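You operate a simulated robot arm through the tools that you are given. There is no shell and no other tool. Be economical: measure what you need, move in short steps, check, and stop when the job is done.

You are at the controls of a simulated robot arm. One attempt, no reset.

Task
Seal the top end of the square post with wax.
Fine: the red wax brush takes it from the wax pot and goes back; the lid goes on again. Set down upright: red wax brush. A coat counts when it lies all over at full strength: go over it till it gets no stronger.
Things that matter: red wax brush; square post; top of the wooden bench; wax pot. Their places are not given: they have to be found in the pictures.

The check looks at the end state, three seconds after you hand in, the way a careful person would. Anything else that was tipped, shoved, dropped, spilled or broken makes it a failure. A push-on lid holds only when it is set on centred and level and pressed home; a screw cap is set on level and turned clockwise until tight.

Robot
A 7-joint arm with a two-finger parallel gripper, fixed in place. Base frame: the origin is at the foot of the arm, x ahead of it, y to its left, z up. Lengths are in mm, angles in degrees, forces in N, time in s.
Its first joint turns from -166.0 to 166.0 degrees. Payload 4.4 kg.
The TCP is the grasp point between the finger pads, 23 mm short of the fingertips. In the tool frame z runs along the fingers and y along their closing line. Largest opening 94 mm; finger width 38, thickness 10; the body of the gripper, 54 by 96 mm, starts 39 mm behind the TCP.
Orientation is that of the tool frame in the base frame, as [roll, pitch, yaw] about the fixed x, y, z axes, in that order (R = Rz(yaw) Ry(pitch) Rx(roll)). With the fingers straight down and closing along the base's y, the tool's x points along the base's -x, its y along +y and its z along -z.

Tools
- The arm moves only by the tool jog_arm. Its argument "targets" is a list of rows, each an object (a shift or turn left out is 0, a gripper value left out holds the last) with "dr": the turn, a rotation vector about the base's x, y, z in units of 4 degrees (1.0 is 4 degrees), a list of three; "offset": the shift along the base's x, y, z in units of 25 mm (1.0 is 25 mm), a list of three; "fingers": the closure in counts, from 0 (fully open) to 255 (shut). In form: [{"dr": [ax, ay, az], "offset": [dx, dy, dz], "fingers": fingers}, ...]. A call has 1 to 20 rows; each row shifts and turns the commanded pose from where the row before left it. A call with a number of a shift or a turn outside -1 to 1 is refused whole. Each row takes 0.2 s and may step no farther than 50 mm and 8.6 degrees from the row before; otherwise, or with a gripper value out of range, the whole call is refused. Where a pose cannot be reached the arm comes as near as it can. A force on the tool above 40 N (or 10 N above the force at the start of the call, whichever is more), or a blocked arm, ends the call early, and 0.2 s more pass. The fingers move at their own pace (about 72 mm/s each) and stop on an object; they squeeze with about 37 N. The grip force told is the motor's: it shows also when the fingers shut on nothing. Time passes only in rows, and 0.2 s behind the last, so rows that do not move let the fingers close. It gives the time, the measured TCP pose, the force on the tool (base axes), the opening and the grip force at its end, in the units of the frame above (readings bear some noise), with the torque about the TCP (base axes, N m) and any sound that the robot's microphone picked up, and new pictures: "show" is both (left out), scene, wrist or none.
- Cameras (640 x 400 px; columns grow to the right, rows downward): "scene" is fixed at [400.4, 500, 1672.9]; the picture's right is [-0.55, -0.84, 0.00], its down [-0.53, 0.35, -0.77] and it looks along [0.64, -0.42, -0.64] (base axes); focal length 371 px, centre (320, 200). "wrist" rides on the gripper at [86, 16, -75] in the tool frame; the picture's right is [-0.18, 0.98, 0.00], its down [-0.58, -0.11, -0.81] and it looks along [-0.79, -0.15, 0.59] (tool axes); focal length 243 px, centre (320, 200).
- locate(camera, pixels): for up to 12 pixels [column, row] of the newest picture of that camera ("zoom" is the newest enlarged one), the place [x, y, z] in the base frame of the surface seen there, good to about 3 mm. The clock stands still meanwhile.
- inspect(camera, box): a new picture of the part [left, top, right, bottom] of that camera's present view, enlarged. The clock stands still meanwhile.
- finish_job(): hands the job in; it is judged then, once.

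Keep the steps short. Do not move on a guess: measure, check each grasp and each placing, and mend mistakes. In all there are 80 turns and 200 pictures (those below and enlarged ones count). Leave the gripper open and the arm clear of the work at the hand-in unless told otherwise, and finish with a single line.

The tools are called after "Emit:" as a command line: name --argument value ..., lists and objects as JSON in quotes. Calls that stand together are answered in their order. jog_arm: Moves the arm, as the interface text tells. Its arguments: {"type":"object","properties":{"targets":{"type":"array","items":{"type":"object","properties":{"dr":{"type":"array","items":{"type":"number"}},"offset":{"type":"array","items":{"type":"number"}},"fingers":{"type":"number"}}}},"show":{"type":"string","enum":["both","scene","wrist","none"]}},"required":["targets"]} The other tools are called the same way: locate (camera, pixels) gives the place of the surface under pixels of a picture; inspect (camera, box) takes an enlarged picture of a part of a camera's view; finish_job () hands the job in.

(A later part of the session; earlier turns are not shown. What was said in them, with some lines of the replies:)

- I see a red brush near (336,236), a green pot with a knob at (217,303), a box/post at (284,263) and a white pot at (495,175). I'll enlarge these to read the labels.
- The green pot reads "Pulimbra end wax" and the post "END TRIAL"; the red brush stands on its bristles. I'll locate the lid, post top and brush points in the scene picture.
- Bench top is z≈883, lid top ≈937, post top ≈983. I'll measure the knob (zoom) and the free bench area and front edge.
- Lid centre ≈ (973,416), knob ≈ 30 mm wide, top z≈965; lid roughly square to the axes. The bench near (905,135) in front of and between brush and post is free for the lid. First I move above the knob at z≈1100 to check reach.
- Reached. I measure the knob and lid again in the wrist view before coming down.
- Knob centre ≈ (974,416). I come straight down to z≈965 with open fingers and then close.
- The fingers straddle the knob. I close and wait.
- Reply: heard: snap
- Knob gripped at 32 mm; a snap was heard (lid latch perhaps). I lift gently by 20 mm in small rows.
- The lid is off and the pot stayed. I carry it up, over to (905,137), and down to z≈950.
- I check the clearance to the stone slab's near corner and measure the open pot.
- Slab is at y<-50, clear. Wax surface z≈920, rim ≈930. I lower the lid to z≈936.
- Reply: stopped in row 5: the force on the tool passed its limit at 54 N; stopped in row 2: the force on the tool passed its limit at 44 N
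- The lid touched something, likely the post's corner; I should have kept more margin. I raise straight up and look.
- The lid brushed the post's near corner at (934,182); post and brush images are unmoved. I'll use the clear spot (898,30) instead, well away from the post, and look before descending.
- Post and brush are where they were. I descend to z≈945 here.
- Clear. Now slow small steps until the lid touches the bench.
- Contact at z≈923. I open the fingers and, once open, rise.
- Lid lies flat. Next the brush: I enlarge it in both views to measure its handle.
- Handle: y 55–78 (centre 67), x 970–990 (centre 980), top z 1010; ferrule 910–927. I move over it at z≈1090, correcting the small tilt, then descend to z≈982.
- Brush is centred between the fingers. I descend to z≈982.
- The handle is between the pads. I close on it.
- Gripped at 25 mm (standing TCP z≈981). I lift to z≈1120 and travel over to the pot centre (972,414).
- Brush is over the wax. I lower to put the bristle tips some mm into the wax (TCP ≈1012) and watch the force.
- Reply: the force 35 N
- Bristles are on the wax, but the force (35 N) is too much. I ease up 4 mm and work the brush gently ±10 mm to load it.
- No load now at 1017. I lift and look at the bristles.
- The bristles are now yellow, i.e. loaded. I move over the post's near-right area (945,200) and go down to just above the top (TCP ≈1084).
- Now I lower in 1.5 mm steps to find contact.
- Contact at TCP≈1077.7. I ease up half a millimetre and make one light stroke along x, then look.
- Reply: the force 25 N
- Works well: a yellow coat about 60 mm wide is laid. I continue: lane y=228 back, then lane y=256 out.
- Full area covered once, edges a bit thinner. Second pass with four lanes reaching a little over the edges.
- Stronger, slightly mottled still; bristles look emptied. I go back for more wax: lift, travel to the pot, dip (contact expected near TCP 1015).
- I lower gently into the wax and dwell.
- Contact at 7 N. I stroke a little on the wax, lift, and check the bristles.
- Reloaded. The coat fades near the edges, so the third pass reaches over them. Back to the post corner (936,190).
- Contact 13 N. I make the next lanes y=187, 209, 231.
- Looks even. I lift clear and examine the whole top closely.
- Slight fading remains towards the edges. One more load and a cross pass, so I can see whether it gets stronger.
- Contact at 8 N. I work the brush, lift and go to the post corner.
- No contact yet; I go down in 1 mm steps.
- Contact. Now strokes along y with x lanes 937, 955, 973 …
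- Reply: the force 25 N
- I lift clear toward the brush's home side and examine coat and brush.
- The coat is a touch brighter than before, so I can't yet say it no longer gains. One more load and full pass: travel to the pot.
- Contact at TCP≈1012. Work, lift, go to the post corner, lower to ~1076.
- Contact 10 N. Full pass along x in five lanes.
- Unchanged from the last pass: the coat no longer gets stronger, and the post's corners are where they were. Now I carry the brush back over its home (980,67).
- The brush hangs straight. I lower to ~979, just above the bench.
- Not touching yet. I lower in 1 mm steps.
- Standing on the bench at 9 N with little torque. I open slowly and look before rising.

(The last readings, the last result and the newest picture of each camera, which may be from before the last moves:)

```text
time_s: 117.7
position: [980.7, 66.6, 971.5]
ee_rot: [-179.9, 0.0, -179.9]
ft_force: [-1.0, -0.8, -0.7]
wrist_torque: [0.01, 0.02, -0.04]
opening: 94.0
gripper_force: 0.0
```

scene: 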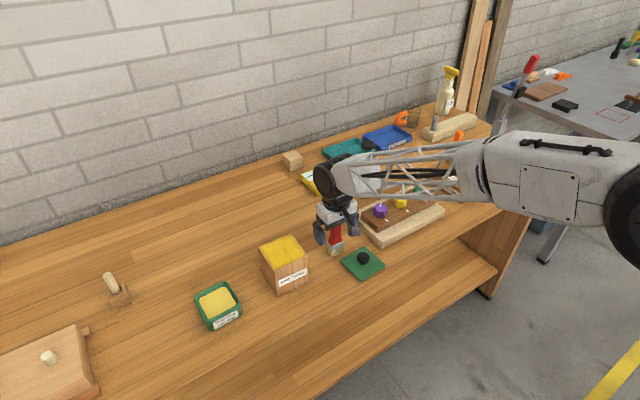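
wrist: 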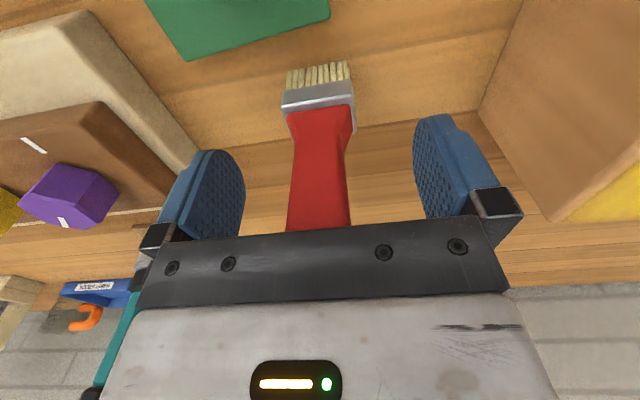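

The brush stands. I rise straight up to z≈1090 and move over the lid.

Emit:
jog_arm --targets '[{"offset": [0, 0, 0.3]}, {"offset": [0, 0, 0.9]}, {"offset": [0, 0, 0.9]}, {"offset": [0, 0, 0.9]}, {"offset": [0, 0, 0.9]}, {"offset": [0, 0, 0.9]}, {"offset": [-0.81, -0.36, 0]}, {"offset": [-0.81, -0.36, 0]}, {"offset": [-0.81, -0.36, 0]}, {"offset": [-0.81, -0.36, 0]}, {}]'

Emit:
inspect --camera "scene" --box '[315, 205, 395, 285]'

Emit:
locate --camera "zoom" --pixels '[[384, 245], [360, 265], [410, 265], [384, 255], [215, 290], [330, 235], [545, 290], [398, 370]]'

```text
time_s: 120.1
position: [900.1, 30.3, 1090.4]
ee_rot: [-179.9, -0.1, 180.0]
ft_force: [0.7, 0.3, -0.1]
wrist_torque: [0.01, -0.01, 0.0]
opening: 94.0
gripper_force: 0.0
```

scene: 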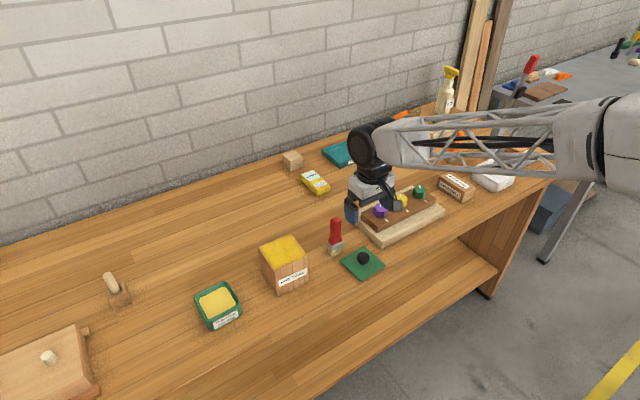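
wrist: 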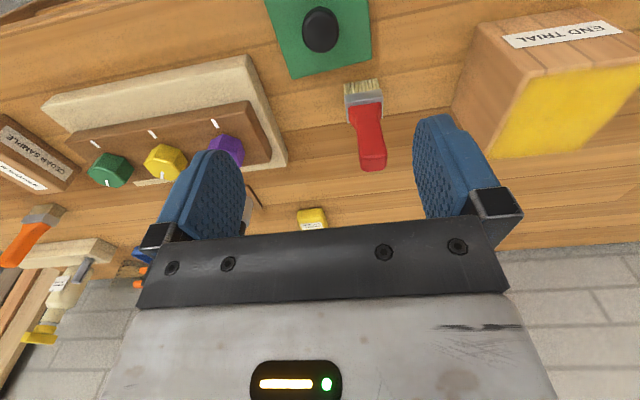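

```text
5.00 times, centred on (355, 245) of scene
```

zoom: 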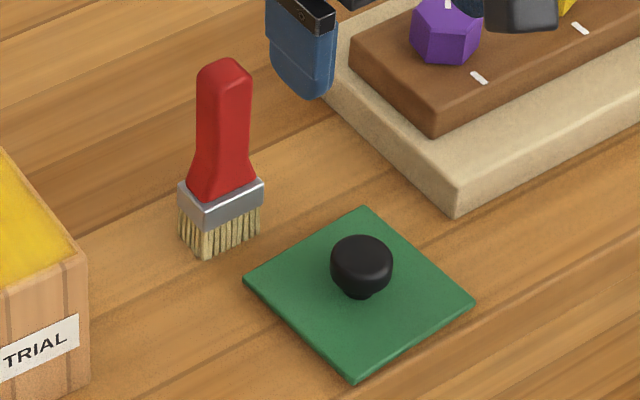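

```text
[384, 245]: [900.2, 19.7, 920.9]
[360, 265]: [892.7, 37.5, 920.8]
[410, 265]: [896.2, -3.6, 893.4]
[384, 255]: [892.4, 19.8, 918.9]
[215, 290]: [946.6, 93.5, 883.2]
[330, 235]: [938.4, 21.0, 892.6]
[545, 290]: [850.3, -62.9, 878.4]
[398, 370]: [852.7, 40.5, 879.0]
```

Brush stands upright at home. I measure the lid's corners for its centre and yaw.

Emit:
locate --camera "zoom" --pixels '[[248, 280], [364, 211], [469, 300], [355, 374], [335, 262], [388, 262], [361, 240], [361, 250]]'

Emit:
locate --camera "wrist" --pixels '[[293, 75], [369, 61], [282, 42], [370, 20], [320, 30], [305, 30], [337, 30], [320, 48]]'

```text
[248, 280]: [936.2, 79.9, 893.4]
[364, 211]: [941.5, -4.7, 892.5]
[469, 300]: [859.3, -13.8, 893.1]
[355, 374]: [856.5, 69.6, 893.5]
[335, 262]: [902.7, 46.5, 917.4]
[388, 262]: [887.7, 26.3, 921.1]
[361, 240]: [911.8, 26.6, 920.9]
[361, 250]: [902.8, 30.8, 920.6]
```

```text
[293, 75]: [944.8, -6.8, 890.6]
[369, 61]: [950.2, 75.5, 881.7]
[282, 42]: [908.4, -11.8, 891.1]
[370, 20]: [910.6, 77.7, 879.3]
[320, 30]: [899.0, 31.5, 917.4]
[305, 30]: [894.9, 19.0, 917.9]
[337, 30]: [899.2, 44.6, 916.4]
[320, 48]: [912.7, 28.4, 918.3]
```

The lid's yaw seems a few degrees off from when it sat on the pot (from the bump). To compare, I take the wrist view at the same relative pose as the one first taken above the pot (164 mm over the lid).

Emit:
jog_arm --targets '[{"offset": [-0.04, 0.05, -0.7]}, {"offset": [-0.04, 0.05, -0.67]}, {}]' --show "none"

Emit:
inspect --camera "wrist" --box '[240, 0, 400, 100]'

```text
time_s: 120.9
position: [896.8, 33.8, 1056.8]
ee_rot: [-179.9, 0.1, -179.9]
ft_force: [0.5, -0.2, -0.5]
wrist_torque: [0.02, -0.03, -0.01]
opening: 93.8
gripper_force: 0.0
```

```text
4.00 times, centred on (320, 50) of wrist
```

zoom: 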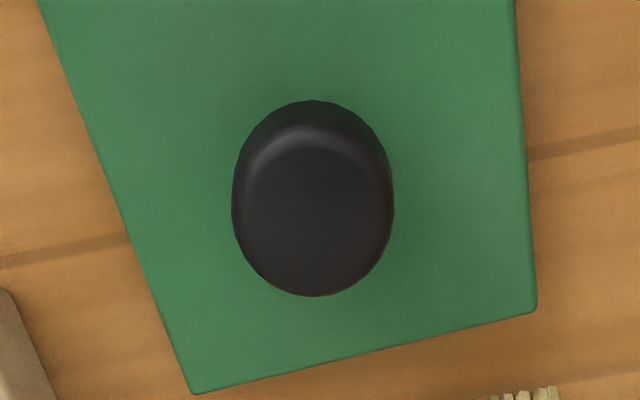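

The lid is turned about +1.8° relative to the first time. I turn the gripper by +1.8°, so that turning back when placing restores the fit, centre at (899,31.5), and descend to z≈922.

Emit:
jog_arm --targets '[{"offset": [0.08, -0.08, -0.9], "dr": [0, 0, 0.45]}, {"offset": [0, 0, -0.9]}, {"offset": [0, 0, -0.9]}, {"offset": [0, 0, -0.9]}, {"offset": [0, 0, -0.9]}, {"offset": [0, 0, -0.5]}, {"offset": [0, 0, -0.36]}, {}]'

```text
time_s: 122.7
position: [900.2, 30.7, 921.6]
ee_rot: [-180.0, 0.0, -178.1]
ft_force: [-0.1, -0.4, -0.1]
wrist_torque: [0.03, 0.03, -0.01]
opening: 94.3
gripper_force: 0.1
```

scene: 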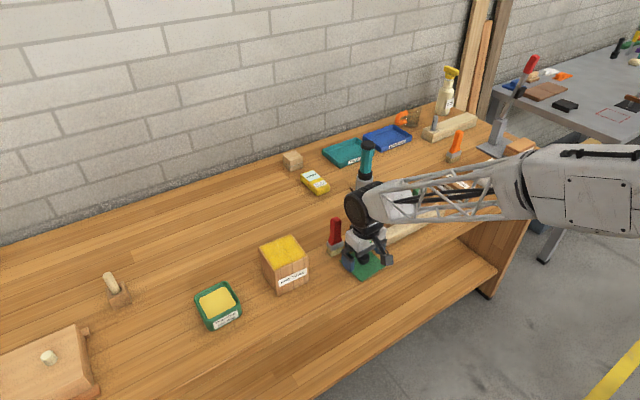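
wrist: 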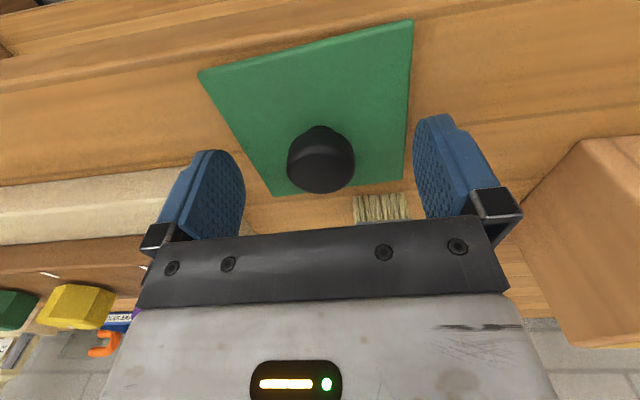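

Nearly identical to the first grasp view. I close.

Emit:
jog_arm --targets '[{"fingers": 120}, {"fingers": 255}, {}, {}, {}, {}]' --show "wrist"

```text
time_s: 124.1
position: [899.7, 30.2, 922.5]
ee_rot: [-179.9, -0.1, -178.2]
ft_force: [0.0, -0.1, 0.4]
wrist_torque: [-0.03, 0.03, -0.01]
opening: 32.5
gripper_force: 36.8
```

wrist: 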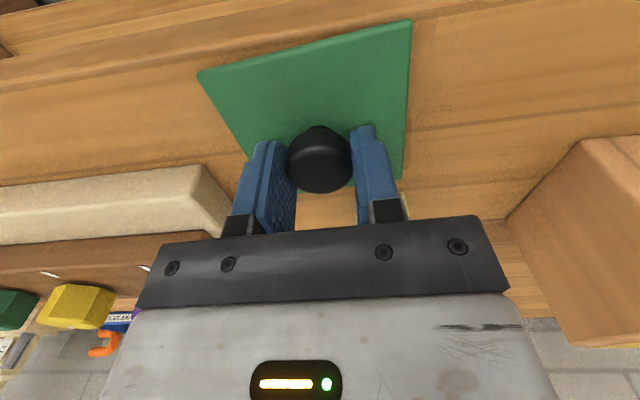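

Gripped (32.5 mm). Lift, then carry over to the pot while turning back −1.8°.

Emit:
jog_arm --targets '[{"offset": [0, 0, 0.3]}, {"offset": [0, 0, 0.95]}, {"offset": [0, 0, 0.95]}, {"offset": [0, 0, 0.95]}, {"offset": [0, 0, 0.95]}, {"offset": [0, 0, 0.95]}, {"offset": [0, 0, 0.95]}, {"offset": [0, 0, 0.95]}, {"offset": [0, 0, 0.6]}, {}]' --show "none"

Emit:
jog_arm --targets '[{"offset": [0.1875, 0.964, 0], "dr": [0, 0, -0.45]}, {"offset": [0.1875, 0.964, 0]}, {"offset": [0.1875, 0.964, 0]}, {"offset": [0.1875, 0.964, 0]}, {"offset": [0.1875, 0.964, 0]}, {"offset": [0.1875, 0.964, 0]}, {"offset": [0.1875, 0.964, 0]}, {"offset": [0.1875, 0.964, 0]}, {"offset": [0.1875, 0.964, 0]}, {"offset": [0.1875, 0.964, 0]}, {"offset": [0.1875, 0.964, 0]}, {"offset": [0.1875, 0.964, 0]}, {"offset": [0.1875, 0.964, 0]}, {"offset": [0.1875, 0.964, 0]}, {"offset": [0.1875, 0.964, 0]}, {"offset": [0.1875, 0.964, 0]}, {}]'

Emit:
inspect --camera "scene" --box '[180, 265, 260, 335]'

```text
time_s: 126.3
position: [900.3, 30.7, 1112.8]
ee_rot: [-179.8, 0.0, -178.2]
ft_force: [-0.9, 0.2, 0.3]
wrist_torque: [0.01, 0.01, 0.02]
opening: 32.1
gripper_force: 37.5
```

```text
time_s: 129.9
position: [975.8, 417.8, 1111.0]
ee_rot: [-179.9, 0.0, 179.9]
ft_force: [-0.1, 0.3, -0.5]
wrist_torque: [0.0, -0.01, 0.01]
opening: 32.0
gripper_force: 36.7
```

scene: 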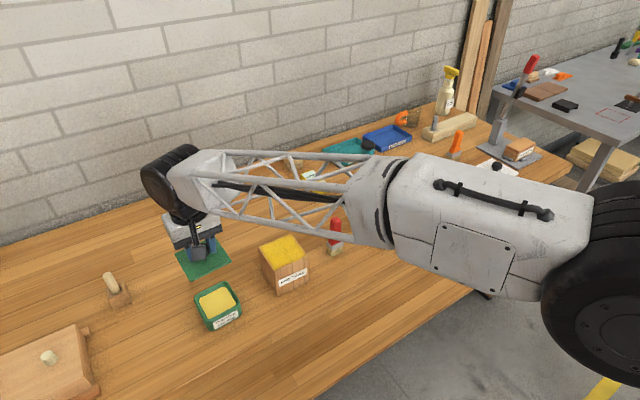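
wrist: 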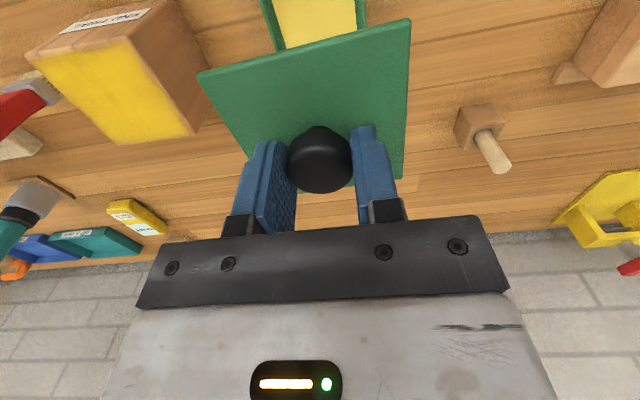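

```text
5.71 times, centred on (220, 300) of scene
```

zoom: 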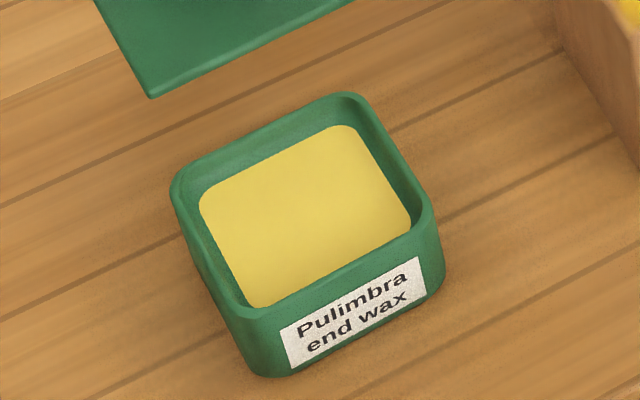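

The pot is unmoved in the picture. I align to (974.8,415.6) and lower to ~z 990.

Emit:
jog_arm --targets '[{"offset": [-0.02, -0.06, -0.9]}, {"offset": [0, 0, -0.9]}, {"offset": [0, 0, -0.9]}, {"offset": [0, 0, -0.9]}, {"offset": [0, 0, -0.9]}, {"offset": [0, 0, -0.3]}, {}]'

Emit:
jog_arm --targets '[{}]' --show "none"

Emit:
inspect --camera "scene" --box '[175, 240, 265, 335]'

Emit:
inspect --camera "wrist" --box '[180, 0, 440, 220]'

```text
time_s: 131.5
position: [975.5, 415.0, 991.0]
ee_rot: [-180.0, 0.0, 179.9]
ft_force: [-0.2, 0.1, 0.1]
wrist_torque: [0.03, -0.02, 0.0]
opening: 32.3
gripper_force: 36.7
```

scene: 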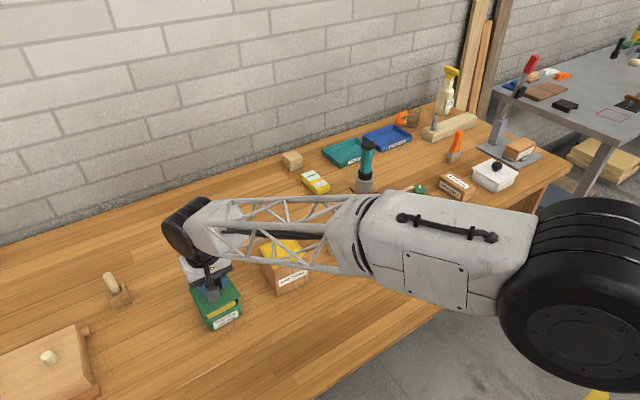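
wrist: 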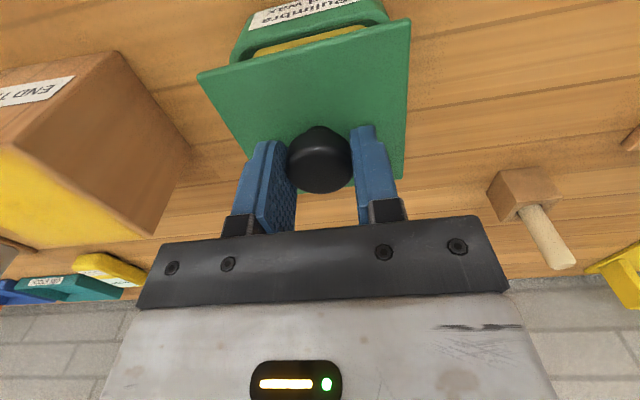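

```text
time_s: 131.9
position: [975.1, 414.4, 991.2]
ee_rot: [-179.8, -0.1, 179.9]
ft_force: [0.3, 0.2, 0.0]
wrist_torque: [0.02, 0.0, -0.02]
opening: 32.1
gripper_force: 37.0
```

```text
4.21 times, centred on (220, 288) of scene
```

zoom: 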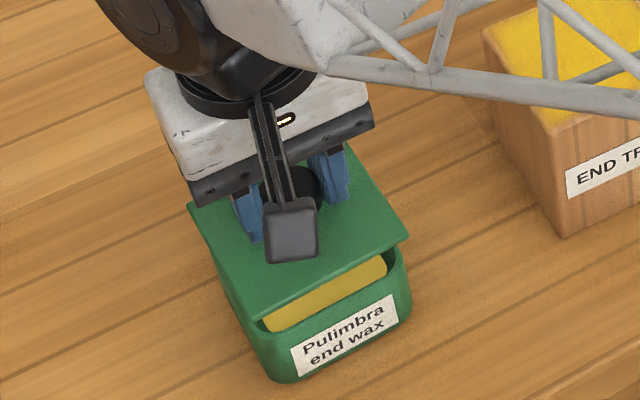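

```text
1.82 times, centred on (310, 110) of wrist
```

zoom: 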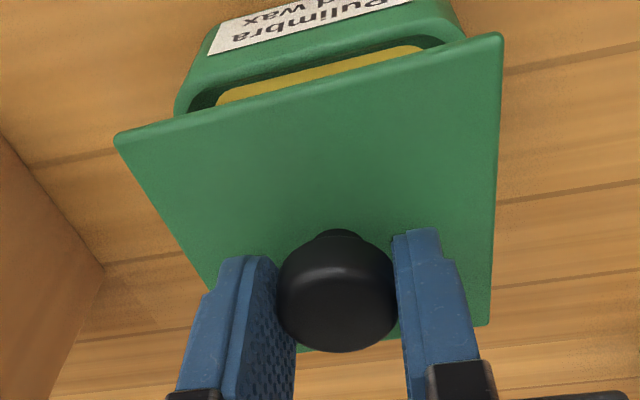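

Well aligned. I lower to ~971 then in small steps, watching force and sound.

Emit:
jog_arm --targets '[{"offset": [0, 0.03, -0.4]}, {"offset": [0, 0, -0.3]}, {"offset": [0, 0, -0.1]}, {}]' --show "none"

```text
time_s: 132.9
position: [975.0, 416.0, 971.7]
ee_rot: [-180.0, 0.0, 180.0]
ft_force: [0.1, 0.1, -0.7]
wrist_torque: [0.0, -0.02, -0.02]
opening: 31.8
gripper_force: 36.9
```

Emit:
jog_arm --targets '[{"offset": [0, 0, -0.06]}, {"offset": [0, 0, -0.06]}, {"offset": [0, 0, -0.06]}, {}]' --show "wrist"

```text
time_s: 133.9
position: [975.4, 415.7, 966.4]
ee_rot: [-180.0, -0.1, 179.9]
ft_force: [0.6, 0.6, 0.2]
wrist_torque: [-0.03, 0.0, -0.01]
opening: 31.9
gripper_force: 37.0
```

wrist: 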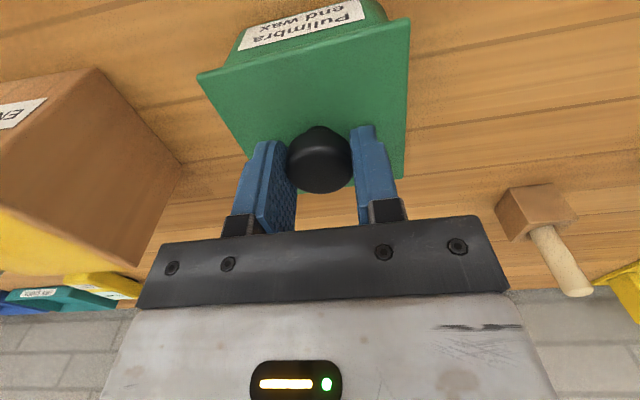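

Sliding in without load. I continue in 1 mm steps to press home.

Emit:
jog_arm --targets '[{"offset": [0, 0, -0.04]}, {"offset": [0, 0, -0.04]}, {"offset": [0, 0, -0.04]}, {"offset": [0, 0, -0.04]}, {}]' --show "none"

```text
time_s: 135.1
position: [976.1, 415.5, 965.0]
ee_rot: [-179.9, 0.3, -180.0]
ft_force: [-3.6, -13.2, 35.2]
wrist_torque: [-0.27, 0.02, -0.09]
opening: 32.2
gripper_force: 37.1
heard: snap
```

A snap, at 35 N. I ease off a bit, open the fingers, rise, and inspect the lid.

Emit:
jog_arm --targets '[{"offset": [0, 0, 0.08]}, {"fingers": 180}, {"fingers": 100}, {"fingers": 0}, {}, {}, {"offset": [0, 0, 0.4]}, {"offset": [0, 0, 0.9]}, {"offset": [0, 0, 0.9]}, {"offset": [0, 0, 0.9]}, {"offset": [0, 0, 0.9]}, {"offset": [0, 0, 0.9]}, {"offset": [0, 0, 0.5]}, {}]'

Emit:
inspect --camera "scene" --box '[180, 265, 260, 335]'

Emit:
locate --camera "zoom" --pixels '[[160, 174], [353, 77], [437, 214], [240, 321], [288, 150], [350, 330]]'

Emit:
inspect --camera "wrist" --box '[240, 0, 400, 100]'

```text
time_s: 138.1
position: [974.0, 416.0, 1100.1]
ee_rot: [-179.9, 0.1, 179.9]
ft_force: [-0.3, 0.2, -0.1]
wrist_torque: [0.01, 0.03, 0.01]
opening: 94.0
gripper_force: 0.1
```

scene: 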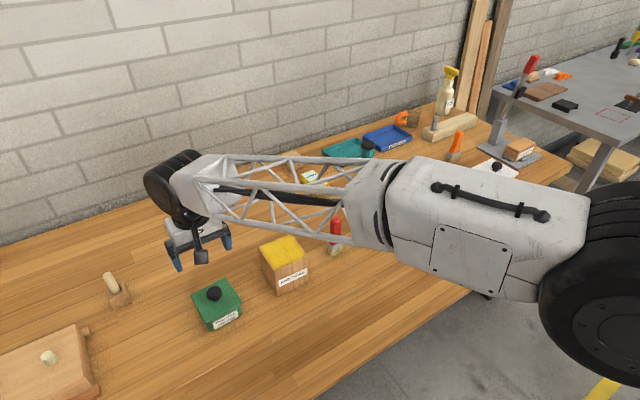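
wrist: 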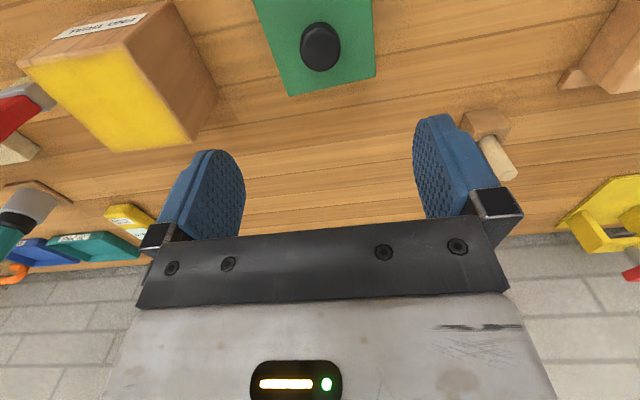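

```text
5.71 times, centred on (220, 300) of scene
```

zoom: 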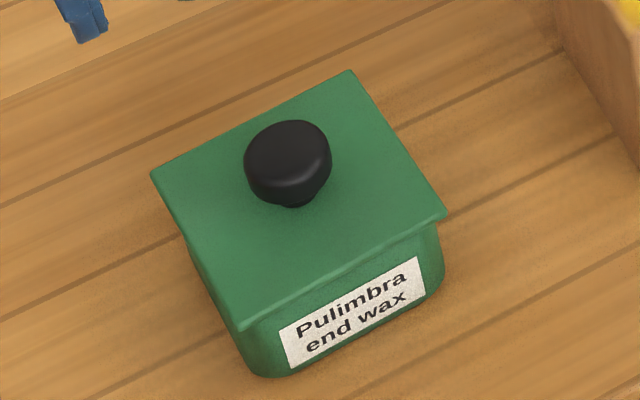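

```text
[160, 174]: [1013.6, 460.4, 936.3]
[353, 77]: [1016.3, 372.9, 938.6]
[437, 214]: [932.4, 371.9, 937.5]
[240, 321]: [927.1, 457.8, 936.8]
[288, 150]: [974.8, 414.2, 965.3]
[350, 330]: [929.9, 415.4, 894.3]
```

```text
4.00 times, centred on (320, 50) of wrist
```

zoom: 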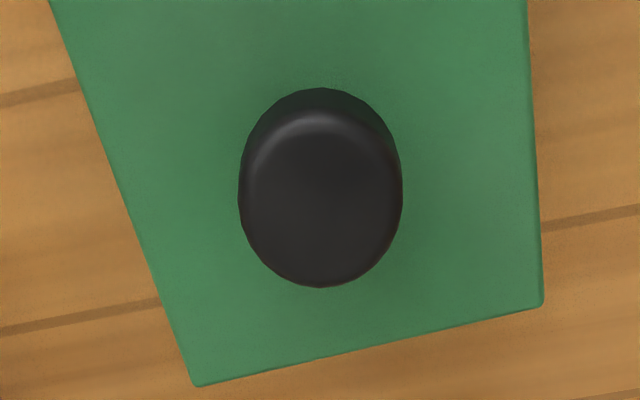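

The lid is level (corners 936–938.6) at its original height and place. For certainty I press straight down on the knob with shut fingers: first to just above it (tips ≈970).

Emit:
jog_arm --targets '[{"fingers": 255}, {}, {}, {"offset": [0.02, -0.01, -0.9]}, {"offset": [0, 0, -0.9]}, {"offset": [0, 0, -0.9]}, {"offset": [0, 0, -0.9]}, {"offset": [0, 0, -0.5]}, {"offset": [0, 0, -0.16]}, {"offset": [0, 0, -0.08]}, {"offset": [0, 0, -0.06]}, {"offset": [0, 0, -0.06]}, {}]' --show "none"

```text
time_s: 140.9
position: [974.5, 415.3, 987.5]
ee_rot: [-179.9, 0.0, 179.9]
ft_force: [-0.3, -0.7, 0.2]
wrist_torque: [0.01, -0.01, 0.0]
opening: 0.1
gripper_force: 37.0
```

Emit:
jog_arm --targets '[{"offset": [0, 0, -0.04]}, {"offset": [0, 0, -0.04]}, {"offset": [0, 0, -0.04]}, {"offset": [0, 0, -0.02]}, {}]' --show "none"

```text
time_s: 142.1
position: [976.0, 414.6, 985.6]
ee_rot: [-179.9, 0.0, 179.9]
ft_force: [0.1, -1.9, 6.9]
wrist_torque: [-0.04, 0.09, 0.03]
opening: 0.0
gripper_force: 36.9
```

Emit:
jog_arm --targets '[{"offset": [0, 0, -0.04]}, {"offset": [0, 0, -0.04]}, {"offset": [0, 0, -0.04]}, {}]' --show "none"

```text
time_s: 143.2
position: [976.1, 415.7, 985.2]
ee_rot: [179.9, 0.3, 179.9]
ft_force: [-1.9, 1.2, 4.0]
wrist_torque: [0.0, 0.08, 0.0]
opening: 0.2
gripper_force: 36.8
stopped in row 4: the force on the tool passed its limit at 41 N (the readings are from after the stop); the commanded pose is now the measured one
```

At 41 N the lid did not move: it is home. I rise, open the fingers and withdraw.

Emit:
jog_arm --targets '[{"offset": [0, 0, 0.9]}, {"offset": [0, 0, 0.9]}, {"offset": [0, 0, 0.9], "fingers": 0}, {"offset": [0, 0, 0.9]}, {"offset": [0, 0, 0.9]}, {"offset": [0, 0, 0.9]}, {"offset": [0, 0, 0.9]}, {"offset": [0, 0, 0.9]}, {"offset": [-0.9, -0.9, 0.9]}, {"offset": [-0.9, -0.9, 0.9]}, {"offset": [-0.9, -0.9, 0.9]}, {"offset": [-0.9, -0.9, 0.9]}, {"offset": [-0.9, -0.9, 0.9]}, {"offset": [-0.9, -0.9, 0.9]}, {"offset": [-0.9, -0.9, 0.9]}, {"offset": [-0.9, -0.9, 0]}, {"offset": [-0.9, -0.9, 0]}, {"offset": [-0.9, -0.9, 0]}, {"offset": [-0.9, -0.9, 0]}, {}]'

Emit:
inspect --camera "scene" --box '[180, 190, 360, 340]'

```text
time_s: 147.4
position: [728.2, 168.5, 1321.4]
ee_rot: [180.0, 0.3, -179.9]
ft_force: [0.0, -0.9, -0.1]
wrist_torque: [0.02, 0.01, -0.04]
opening: 93.9
gripper_force: 0.1
```

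scene: 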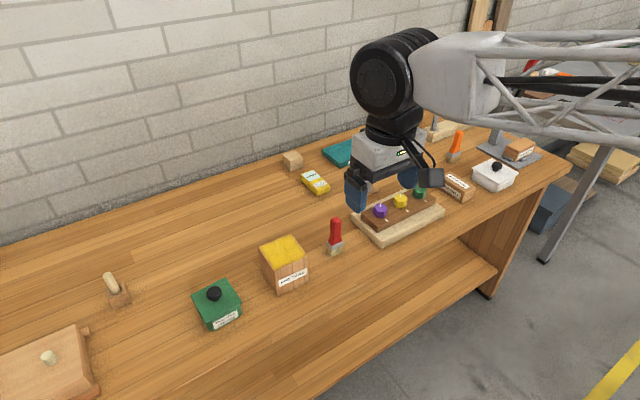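
wrist: 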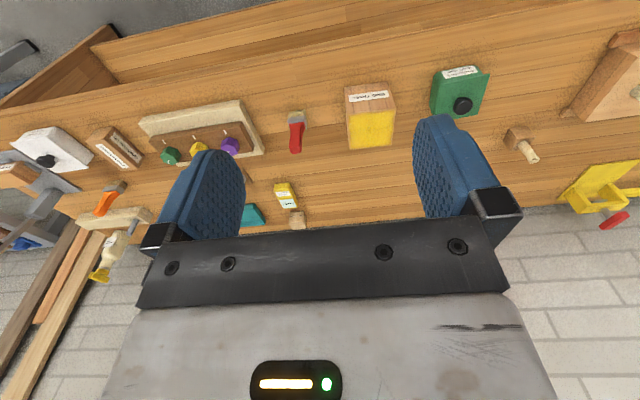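

```text
2.67 times, centred on (270, 265) of scene
```

zoom: 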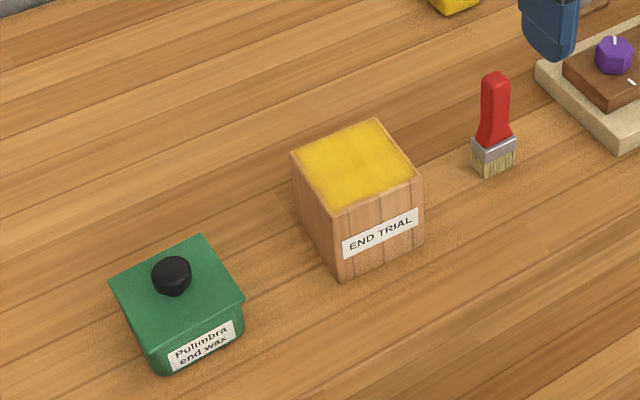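

Everything is in place: the post top is coated, the brush stands at its home, the lid is on, and the arm is clear with the gripper open. I hand in.

Emit:
finish_job

```text
The job is handed in.
```

The top of the post is waxed all over, and a last full pass made it no stronger. The red brush is back upright at its place, and the wax pot lid is pressed home; on its way off the pot, the lid bumped the post's corner, which shows no shift in the pictures.
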